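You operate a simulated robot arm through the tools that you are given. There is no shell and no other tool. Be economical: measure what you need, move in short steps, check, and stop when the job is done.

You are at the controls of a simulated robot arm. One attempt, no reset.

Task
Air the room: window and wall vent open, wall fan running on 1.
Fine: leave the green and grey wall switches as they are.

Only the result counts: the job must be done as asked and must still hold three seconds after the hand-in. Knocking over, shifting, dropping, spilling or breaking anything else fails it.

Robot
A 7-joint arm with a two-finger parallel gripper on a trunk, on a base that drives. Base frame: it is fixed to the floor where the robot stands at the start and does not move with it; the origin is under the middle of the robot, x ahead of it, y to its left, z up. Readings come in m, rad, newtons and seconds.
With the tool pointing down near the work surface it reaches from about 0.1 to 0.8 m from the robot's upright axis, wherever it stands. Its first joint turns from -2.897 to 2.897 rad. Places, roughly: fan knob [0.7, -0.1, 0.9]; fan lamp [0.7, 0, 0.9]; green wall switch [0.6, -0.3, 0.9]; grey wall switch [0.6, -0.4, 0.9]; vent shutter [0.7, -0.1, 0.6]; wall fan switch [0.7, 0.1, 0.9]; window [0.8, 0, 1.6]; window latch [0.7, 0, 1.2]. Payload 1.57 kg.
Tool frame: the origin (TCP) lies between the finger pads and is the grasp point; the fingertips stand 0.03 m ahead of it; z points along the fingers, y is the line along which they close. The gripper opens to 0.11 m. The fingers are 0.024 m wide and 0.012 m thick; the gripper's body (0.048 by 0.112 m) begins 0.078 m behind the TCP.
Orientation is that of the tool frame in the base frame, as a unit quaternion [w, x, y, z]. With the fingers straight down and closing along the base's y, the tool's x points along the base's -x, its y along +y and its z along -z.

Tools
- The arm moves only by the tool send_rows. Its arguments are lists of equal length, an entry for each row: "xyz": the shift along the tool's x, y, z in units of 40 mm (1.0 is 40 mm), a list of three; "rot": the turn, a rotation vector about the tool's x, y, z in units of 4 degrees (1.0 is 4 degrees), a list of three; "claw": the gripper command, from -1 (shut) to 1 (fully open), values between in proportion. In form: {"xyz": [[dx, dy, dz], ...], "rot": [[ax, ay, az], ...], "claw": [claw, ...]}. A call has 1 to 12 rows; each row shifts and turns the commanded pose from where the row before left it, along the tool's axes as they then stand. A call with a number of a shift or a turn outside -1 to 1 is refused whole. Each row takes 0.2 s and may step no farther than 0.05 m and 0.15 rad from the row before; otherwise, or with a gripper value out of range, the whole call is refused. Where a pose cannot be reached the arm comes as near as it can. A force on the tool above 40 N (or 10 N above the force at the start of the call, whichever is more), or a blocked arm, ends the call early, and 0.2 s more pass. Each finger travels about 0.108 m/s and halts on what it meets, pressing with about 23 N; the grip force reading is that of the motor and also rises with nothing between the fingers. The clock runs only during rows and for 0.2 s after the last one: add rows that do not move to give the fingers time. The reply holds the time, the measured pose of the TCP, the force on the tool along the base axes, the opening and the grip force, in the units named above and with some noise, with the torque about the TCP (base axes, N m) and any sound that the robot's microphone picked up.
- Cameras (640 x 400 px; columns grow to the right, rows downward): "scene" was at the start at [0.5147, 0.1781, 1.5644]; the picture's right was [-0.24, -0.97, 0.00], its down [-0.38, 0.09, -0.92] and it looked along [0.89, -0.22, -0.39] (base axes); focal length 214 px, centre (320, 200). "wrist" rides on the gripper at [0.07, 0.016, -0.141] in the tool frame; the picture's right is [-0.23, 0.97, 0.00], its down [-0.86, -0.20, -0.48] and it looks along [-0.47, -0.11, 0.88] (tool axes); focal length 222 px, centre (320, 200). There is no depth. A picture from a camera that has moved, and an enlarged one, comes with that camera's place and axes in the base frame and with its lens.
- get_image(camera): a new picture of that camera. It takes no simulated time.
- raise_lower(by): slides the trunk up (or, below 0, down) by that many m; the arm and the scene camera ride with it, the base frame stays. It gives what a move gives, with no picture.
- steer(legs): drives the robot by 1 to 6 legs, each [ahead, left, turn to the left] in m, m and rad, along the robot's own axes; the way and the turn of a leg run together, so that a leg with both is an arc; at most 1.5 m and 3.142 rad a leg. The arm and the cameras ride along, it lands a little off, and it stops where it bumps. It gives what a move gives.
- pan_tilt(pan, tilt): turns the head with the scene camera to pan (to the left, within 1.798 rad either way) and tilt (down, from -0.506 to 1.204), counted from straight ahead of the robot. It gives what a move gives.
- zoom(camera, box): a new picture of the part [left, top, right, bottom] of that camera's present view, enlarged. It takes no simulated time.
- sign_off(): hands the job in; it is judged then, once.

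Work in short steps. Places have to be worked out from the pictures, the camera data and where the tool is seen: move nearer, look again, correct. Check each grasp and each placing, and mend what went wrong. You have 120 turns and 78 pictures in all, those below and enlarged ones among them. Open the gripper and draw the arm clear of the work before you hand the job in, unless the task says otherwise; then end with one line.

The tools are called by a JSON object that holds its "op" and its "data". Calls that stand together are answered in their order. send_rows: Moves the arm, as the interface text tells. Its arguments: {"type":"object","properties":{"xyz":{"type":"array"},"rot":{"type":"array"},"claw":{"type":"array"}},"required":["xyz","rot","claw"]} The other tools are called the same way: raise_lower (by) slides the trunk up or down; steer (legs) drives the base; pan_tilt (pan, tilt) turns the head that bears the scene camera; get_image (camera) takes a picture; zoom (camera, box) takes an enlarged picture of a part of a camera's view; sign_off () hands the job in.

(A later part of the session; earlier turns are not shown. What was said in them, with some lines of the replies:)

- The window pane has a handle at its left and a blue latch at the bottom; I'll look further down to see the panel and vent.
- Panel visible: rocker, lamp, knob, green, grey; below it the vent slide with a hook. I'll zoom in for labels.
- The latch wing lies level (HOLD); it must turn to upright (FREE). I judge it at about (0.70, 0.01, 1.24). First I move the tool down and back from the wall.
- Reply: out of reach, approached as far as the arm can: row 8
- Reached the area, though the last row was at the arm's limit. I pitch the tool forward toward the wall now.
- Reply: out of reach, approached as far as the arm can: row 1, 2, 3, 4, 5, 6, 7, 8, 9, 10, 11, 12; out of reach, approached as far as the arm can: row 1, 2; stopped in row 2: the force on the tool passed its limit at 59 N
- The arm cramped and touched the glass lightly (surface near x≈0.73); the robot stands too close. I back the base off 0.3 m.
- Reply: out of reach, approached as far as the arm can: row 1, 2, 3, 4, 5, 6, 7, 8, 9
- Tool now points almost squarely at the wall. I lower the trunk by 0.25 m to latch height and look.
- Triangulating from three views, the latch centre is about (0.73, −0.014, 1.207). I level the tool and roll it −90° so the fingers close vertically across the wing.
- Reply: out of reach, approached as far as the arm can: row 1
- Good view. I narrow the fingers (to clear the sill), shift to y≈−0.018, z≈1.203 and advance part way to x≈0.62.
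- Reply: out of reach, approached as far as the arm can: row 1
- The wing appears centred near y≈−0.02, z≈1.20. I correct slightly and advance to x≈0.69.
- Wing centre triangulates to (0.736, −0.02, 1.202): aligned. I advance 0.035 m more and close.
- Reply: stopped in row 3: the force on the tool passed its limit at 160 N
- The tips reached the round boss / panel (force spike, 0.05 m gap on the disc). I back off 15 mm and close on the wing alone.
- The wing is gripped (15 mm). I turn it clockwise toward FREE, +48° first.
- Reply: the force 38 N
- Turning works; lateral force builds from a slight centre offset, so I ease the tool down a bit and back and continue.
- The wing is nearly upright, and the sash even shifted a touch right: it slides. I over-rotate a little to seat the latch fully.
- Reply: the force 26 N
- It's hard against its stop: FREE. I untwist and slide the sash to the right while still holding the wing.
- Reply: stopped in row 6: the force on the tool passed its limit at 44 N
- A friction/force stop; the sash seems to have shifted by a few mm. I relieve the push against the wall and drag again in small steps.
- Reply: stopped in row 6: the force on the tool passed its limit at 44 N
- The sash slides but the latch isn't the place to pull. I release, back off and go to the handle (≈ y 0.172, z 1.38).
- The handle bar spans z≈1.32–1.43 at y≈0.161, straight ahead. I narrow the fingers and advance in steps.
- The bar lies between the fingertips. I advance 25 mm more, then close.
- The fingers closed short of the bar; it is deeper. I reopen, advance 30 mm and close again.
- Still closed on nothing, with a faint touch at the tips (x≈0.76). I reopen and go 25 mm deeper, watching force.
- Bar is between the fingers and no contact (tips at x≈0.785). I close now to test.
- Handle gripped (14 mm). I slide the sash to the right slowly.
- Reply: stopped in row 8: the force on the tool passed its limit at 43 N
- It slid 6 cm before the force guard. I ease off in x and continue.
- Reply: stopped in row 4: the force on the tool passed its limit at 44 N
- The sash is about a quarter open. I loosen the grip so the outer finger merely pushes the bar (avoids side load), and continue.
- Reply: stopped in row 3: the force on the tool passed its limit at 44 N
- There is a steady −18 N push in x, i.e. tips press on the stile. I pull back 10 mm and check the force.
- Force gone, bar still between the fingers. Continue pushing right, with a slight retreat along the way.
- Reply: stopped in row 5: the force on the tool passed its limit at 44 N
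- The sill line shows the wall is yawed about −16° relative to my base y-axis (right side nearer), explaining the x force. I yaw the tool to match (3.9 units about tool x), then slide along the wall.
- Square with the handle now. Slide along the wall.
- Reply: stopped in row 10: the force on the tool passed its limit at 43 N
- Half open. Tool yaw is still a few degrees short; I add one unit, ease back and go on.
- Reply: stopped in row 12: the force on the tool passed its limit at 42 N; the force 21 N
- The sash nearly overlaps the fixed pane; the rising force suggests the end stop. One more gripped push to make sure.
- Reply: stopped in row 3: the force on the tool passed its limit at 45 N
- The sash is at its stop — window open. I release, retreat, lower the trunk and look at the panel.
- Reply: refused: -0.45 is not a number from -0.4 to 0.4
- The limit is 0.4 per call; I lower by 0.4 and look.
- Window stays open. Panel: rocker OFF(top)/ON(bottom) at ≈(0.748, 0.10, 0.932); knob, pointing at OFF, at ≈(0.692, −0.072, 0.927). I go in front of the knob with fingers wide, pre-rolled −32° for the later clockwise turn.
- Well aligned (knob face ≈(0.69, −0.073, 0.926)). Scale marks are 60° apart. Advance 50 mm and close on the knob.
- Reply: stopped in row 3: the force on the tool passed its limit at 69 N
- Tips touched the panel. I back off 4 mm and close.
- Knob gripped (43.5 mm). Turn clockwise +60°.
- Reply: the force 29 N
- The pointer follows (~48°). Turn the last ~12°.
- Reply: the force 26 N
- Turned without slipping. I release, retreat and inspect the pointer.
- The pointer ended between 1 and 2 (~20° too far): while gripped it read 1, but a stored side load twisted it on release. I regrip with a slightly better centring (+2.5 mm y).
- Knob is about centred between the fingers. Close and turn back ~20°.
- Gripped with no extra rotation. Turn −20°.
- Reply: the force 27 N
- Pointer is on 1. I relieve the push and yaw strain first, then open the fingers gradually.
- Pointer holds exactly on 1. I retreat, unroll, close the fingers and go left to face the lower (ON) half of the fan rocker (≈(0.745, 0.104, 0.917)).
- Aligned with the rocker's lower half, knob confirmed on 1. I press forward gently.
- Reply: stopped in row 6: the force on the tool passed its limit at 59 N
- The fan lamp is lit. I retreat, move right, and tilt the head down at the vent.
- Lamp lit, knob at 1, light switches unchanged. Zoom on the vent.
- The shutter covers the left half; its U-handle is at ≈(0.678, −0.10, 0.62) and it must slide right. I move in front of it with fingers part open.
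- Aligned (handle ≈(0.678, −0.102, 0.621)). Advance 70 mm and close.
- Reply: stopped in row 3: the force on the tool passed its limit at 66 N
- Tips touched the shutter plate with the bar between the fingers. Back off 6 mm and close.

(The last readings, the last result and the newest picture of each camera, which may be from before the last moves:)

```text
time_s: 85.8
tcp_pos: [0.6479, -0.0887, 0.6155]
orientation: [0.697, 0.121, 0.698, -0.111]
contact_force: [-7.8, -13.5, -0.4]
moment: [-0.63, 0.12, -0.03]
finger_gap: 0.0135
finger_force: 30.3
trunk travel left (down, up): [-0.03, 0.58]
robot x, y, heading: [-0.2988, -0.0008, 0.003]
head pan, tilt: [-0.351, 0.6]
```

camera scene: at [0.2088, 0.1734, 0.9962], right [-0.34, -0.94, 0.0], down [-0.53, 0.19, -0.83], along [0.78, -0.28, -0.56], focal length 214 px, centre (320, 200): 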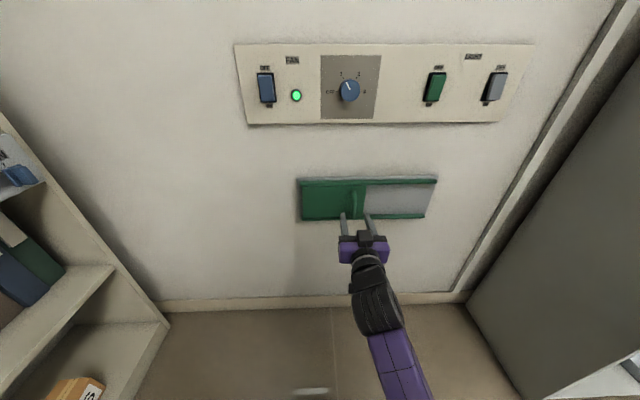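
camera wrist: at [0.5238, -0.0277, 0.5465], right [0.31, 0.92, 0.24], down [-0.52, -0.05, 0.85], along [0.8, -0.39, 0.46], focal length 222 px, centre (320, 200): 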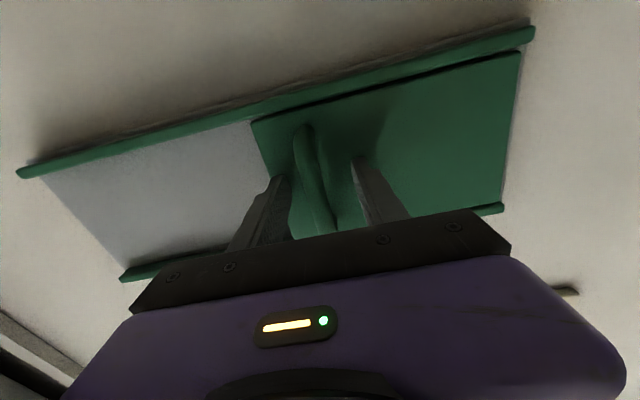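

Gripped (13.5 mm). Slide to the right along the wall.

{"op": "send_rows", "data": {"xyz": [[0, -0.15, 0], [0, -0.25, 0.01], [0, -0.25, 0.01], [0, -0.25, 0.01], [0, -0.25, 0.01], [0, -0.25, 0.01], [0, -0.25, 0.01], [0, -0.25, 0.01], [0, -0.25, 0.01], [0, -0.25, 0.01], [0, -0.25, 0.01], [0, -0.25, 0.01]], "rot": [[0, 0, 0], [0, 0, 0], [0, 0, 0], [0, 0, 0], [0, 0, 0], [0, 0, 0], [0, 0, 0], [0, 0, 0], [0, 0, 0], [0, 0, 0], [0, 0, 0], [0, 0, 0]], "claw": [-1, -1, -1, -1, -1, -1, -1, -1, -1, -1, -1, -1]}}

{"op": "zoom", "data": {"camera": "scene", "box": [280, 140, 460, 260]}}

```text
time_s: 88.4
tcp_pos: [0.6146, -0.1988, 0.6154]
orientation: [0.698, 0.12, 0.697, -0.109]
contact_force: [-30.9, 9.5, 7.0]
moment: [-0.69, 0.17, 0.02]
finger_gap: 0.0138
finger_force: 30.7
trunk travel left (down, up): [-0.03, 0.58]
robot x, y, heading: [-0.297, 0.0013, 0.003]
head pan, tilt: [-0.351, 0.6]
```

```text
3.33 times, centred on (370, 200) of scene
camera zoom: at [0.2081, 0.1738, 0.9964], right [-0.34, -0.94, 0.0], down [-0.53, 0.19, -0.83], along [0.78, -0.28, -0.56], focal length 715 px, centre (153, 200)
```

zoom: 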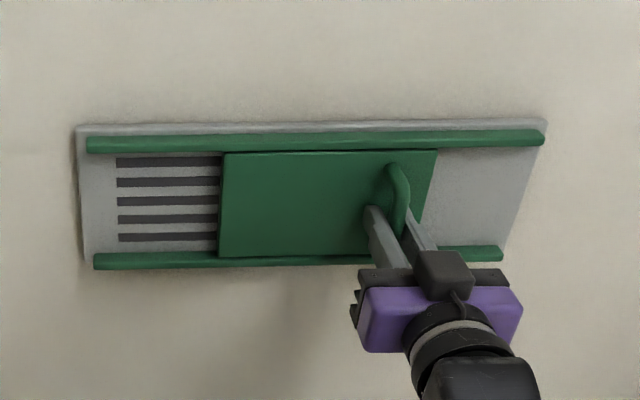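

The slats are being exposed. I ease the push and continue to the end stop.

{"op": "send_rows", "data": {"xyz": [[0, -0.1, -0.08], [0, -0.25, 0], [0, -0.25, 0], [0, -0.25, 0], [0, -0.25, 0], [0, -0.25, 0], [0, -0.25, 0], [0, -0.25, 0], [0, -0.25, 0], [0, -0.25, 0], [0, -0.25, 0], [0, -0.25, 0]], "rot": [[0, 0, 0], [0, 0, 0], [0, 0, 0], [0, 0, 0], [0, 0, 0], [0, 0, 0], [0, 0, 0], [0, 0, 0], [0, 0, 0], [0, 0, 0], [0, 0, 0], [0, 0, 0]], "claw": [-1, -1, -1, -1, -1, -1, -1, -1, -1, -1, -1, -1]}}

{"op": "zoom", "data": {"camera": "scene", "box": [280, 140, 460, 260]}}

```text
time_s: 90.2
tcp_pos: [0.5933, -0.2502, 0.6137]
orientation: [0.699, 0.112, 0.699, -0.099]
contact_force: [-4.2, 4.7, 1.6]
moment: [-0.72, 0.37, 0.02]
finger_gap: 0.0138
finger_force: 30.3
trunk travel left (down, up): [-0.03, 0.58]
robot x, y, heading: [-0.2985, 0.0004, 0.01]
head pan, tilt: [-0.351, 0.6]
stopped in row 8: the force on the tool passed its limit at 49 N (the readings are from after the stop); the commanded pose is now the measured one
```

```text
3.33 times, centred on (370, 200) of scene
camera zoom: at [0.2081, 0.1748, 0.9961], right [-0.34, -0.94, 0.0], down [-0.53, 0.19, -0.83], along [0.78, -0.28, -0.56], focal length 715 px, centre (153, 200)
```

zoom: 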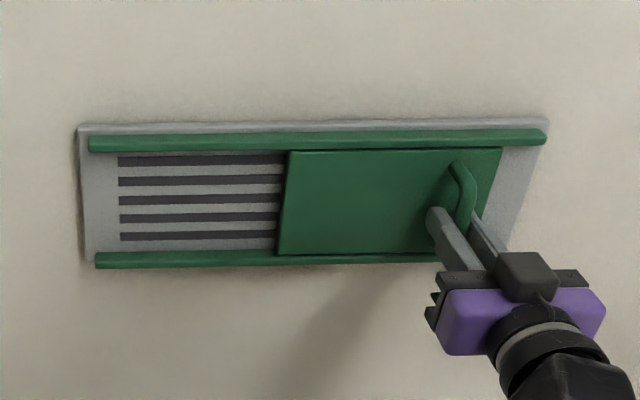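

Mostly open; I check whether it goes further.

{"op": "send_rows", "data": {"xyz": [[0, -0.1, 0], [0, -0.2, 0], [0, -0.2, 0], [0, -0.2, 0], [0, -0.2, 0], [0, -0.2, 0], [0, -0.2, 0], [0, -0.2, 0]], "rot": [[0.3, 0, 0], [0, 0, 0], [0, 0, 0], [0, 0, 0], [0, 0, 0], [0, 0, 0], [0, 0, 0], [0, 0, 0]], "claw": [-1, -1, -1, -1, -1, -1, -1, -1]}}

{"op": "zoom", "data": {"camera": "scene", "box": [280, 140, 460, 260]}}

```text
time_s: 90.8
tcp_pos: [0.593, -0.2512, 0.6142]
orientation: [0.699, 0.114, 0.699, -0.099]
contact_force: [-4.2, 4.6, 1.4]
moment: [-0.68, 0.41, -0.04]
finger_gap: 0.0139
finger_force: 30.0
trunk travel left (down, up): [-0.03, 0.58]
robot x, y, heading: [-0.2969, 0.0032, 0.003]
head pan, tilt: [-0.351, 0.6]
stopped in row 3: the force on the tool passed its limit at 44 N (the readings are from after the stop); the commanded pose is now the measured one
```

```text
3.33 times, centred on (370, 200) of scene
camera zoom: at [0.2078, 0.1756, 0.9962], right [-0.34, -0.94, 0.0], down [-0.53, 0.19, -0.83], along [0.78, -0.28, -0.56], focal length 715 px, centre (153, 200)
```

zoom: 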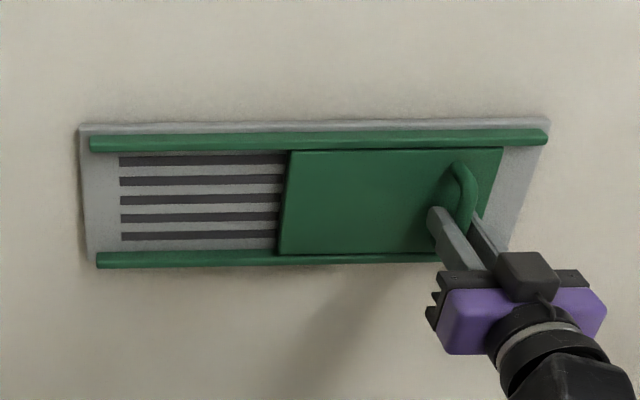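

No motion on that push; to tell end stop from jamming, I loosen the grip to relieve strain and push with one finger only.

{"op": "send_rows", "data": {"xyz": [[0, 0, 0], [0, 0, -0.05], [0, -0.1, 0], [0, -0.15, 0], [0, -0.15, 0], [0, -0.15, 0], [0, -0.15, 0], [0, -0.15, 0], [0, -0.15, 0], [0, -0.15, 0]], "rot": [[0, 0, 0], [0, 0, 0], [0, 0, 0], [0, 0, 0], [0, 0, 0], [0, 0, 0], [0, 0, 0], [0, 0, 0], [0, 0, 0], [0, 0, 0]], "claw": [-0.5, -0.5, -0.6, -0.6, -0.6, -0.6, -0.6, -0.6, -0.6, -0.6]}}

{"op": "zoom", "data": {"camera": "scene", "box": [280, 140, 460, 260]}}

```text
time_s: 92.4
tcp_pos: [0.5891, -0.2632, 0.6124]
orientation: [0.699, 0.106, 0.702, -0.09]
contact_force: [5.4, 21.1, 1.2]
moment: [-0.2, 0.14, 0.1]
finger_gap: 0.0411
finger_force: 10.6
trunk travel left (down, up): [-0.03, 0.58]
robot x, y, heading: [-0.3016, 0.0049, 0.01]
head pan, tilt: [-0.351, 0.6]
stopped in row 8: the force on the tool passed its limit at 42 N (the readings are from after the stop); the commanded pose is now the measured one
```

```text
3.33 times, centred on (370, 200) of scene
camera zoom: at [0.2078, 0.177, 0.9962], right [-0.34, -0.94, 0.0], down [-0.53, 0.19, -0.83], along [0.78, -0.28, -0.56], focal length 715 px, centre (153, 200)
```

zoom: 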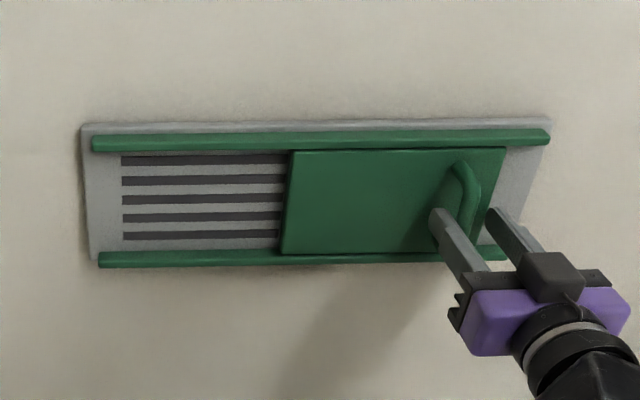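

Same signature as the window's end stop: shutter is fully open. I open the fingers, retreat and look over everything.

{"op": "send_rows", "data": {"xyz": [[0, 0.3, 0], [0, 0, 0], [0, 0, -0.6], [0, 0, -0.9], [0, 0, -0.9], [0, 0, -0.9]], "rot": [[0, 0, 0], [0, 0, 0], [0, 0, 0], [0, 0, 0], [0, 0, 0], [0, 0, 0]], "claw": [-0.1, 0, 0, 0, 0, 0]}}

{"op": "pan_tilt", "data": {"pan": -0.3, "tilt": 0.2}}

{"op": "get_image", "data": {"camera": "scene"}}

```text
time_s: 93.8
tcp_pos: [0.4623, -0.2241, 0.6135]
orientation: [0.698, 0.11, 0.701, -0.094]
contact_force: [-0.1, -0.2, 0.4]
moment: [0.0, 0.01, -0.02]
finger_gap: 0.0551
finger_force: 0.1
trunk travel left (down, up): [-0.03, 0.58]
robot x, y, heading: [-0.2971, 0.0053, 0.004]
head pan, tilt: [-0.351, 0.6]
```

```text
time_s: 94.7
tcp_pos: [0.4625, -0.2239, 0.6121]
orientation: [0.698, 0.11, 0.701, -0.095]
contact_force: [0.0, -0.4, -0.1]
moment: [-0.01, 0.01, 0.0]
finger_gap: 0.0551
finger_force: 0.0
trunk travel left (down, up): [-0.03, 0.58]
robot x, y, heading: [-0.3027, 0.0073, 0.006]
head pan, tilt: [-0.3, 0.201]
```

```text
12 pictures are left
camera scene: at [0.2138, 0.179, 1.0329], right [-0.29, -0.96, 0.0], down [-0.19, 0.06, -0.98], along [0.94, -0.28, -0.2], focal length 214 px, centre (320, 200)
```

scene: 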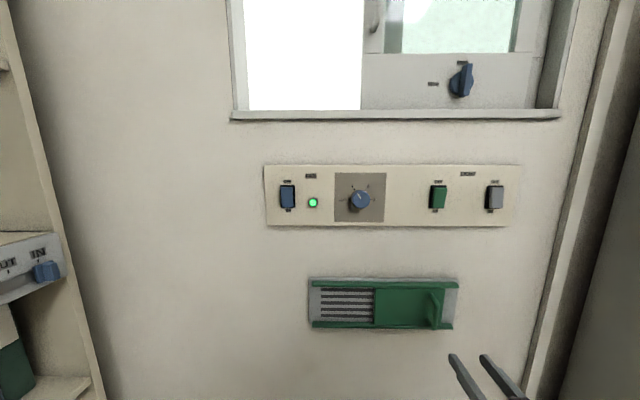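

Window open, vent slats bare, lamp lit. One last close check of the knob and switches.

{"op": "zoom", "data": {"camera": "scene", "box": [260, 150, 530, 340]}}

```text
2.11 times, centred on (395, 245) of scene
camera zoom: at [0.2138, 0.179, 1.0329], right [-0.29, -0.96, 0.0], down [-0.19, 0.06, -0.98], along [0.94, -0.28, -0.2], focal length 452 px, centre (162, 105)
```

zoom: 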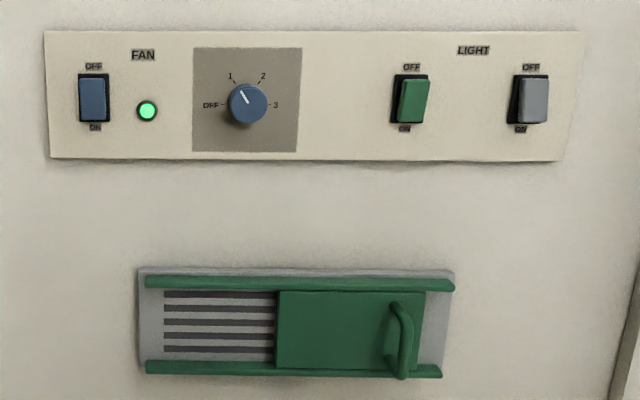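

All is as asked and the arm is clear with the gripper open; I hand in.

{"op": "sign_off", "data": {}}

```text
The job is handed in.
```

The window and wall vent are both open to their stops, and the wall fan is switched on at 1 with its lamp lit. I left the green and grey switches as they were.
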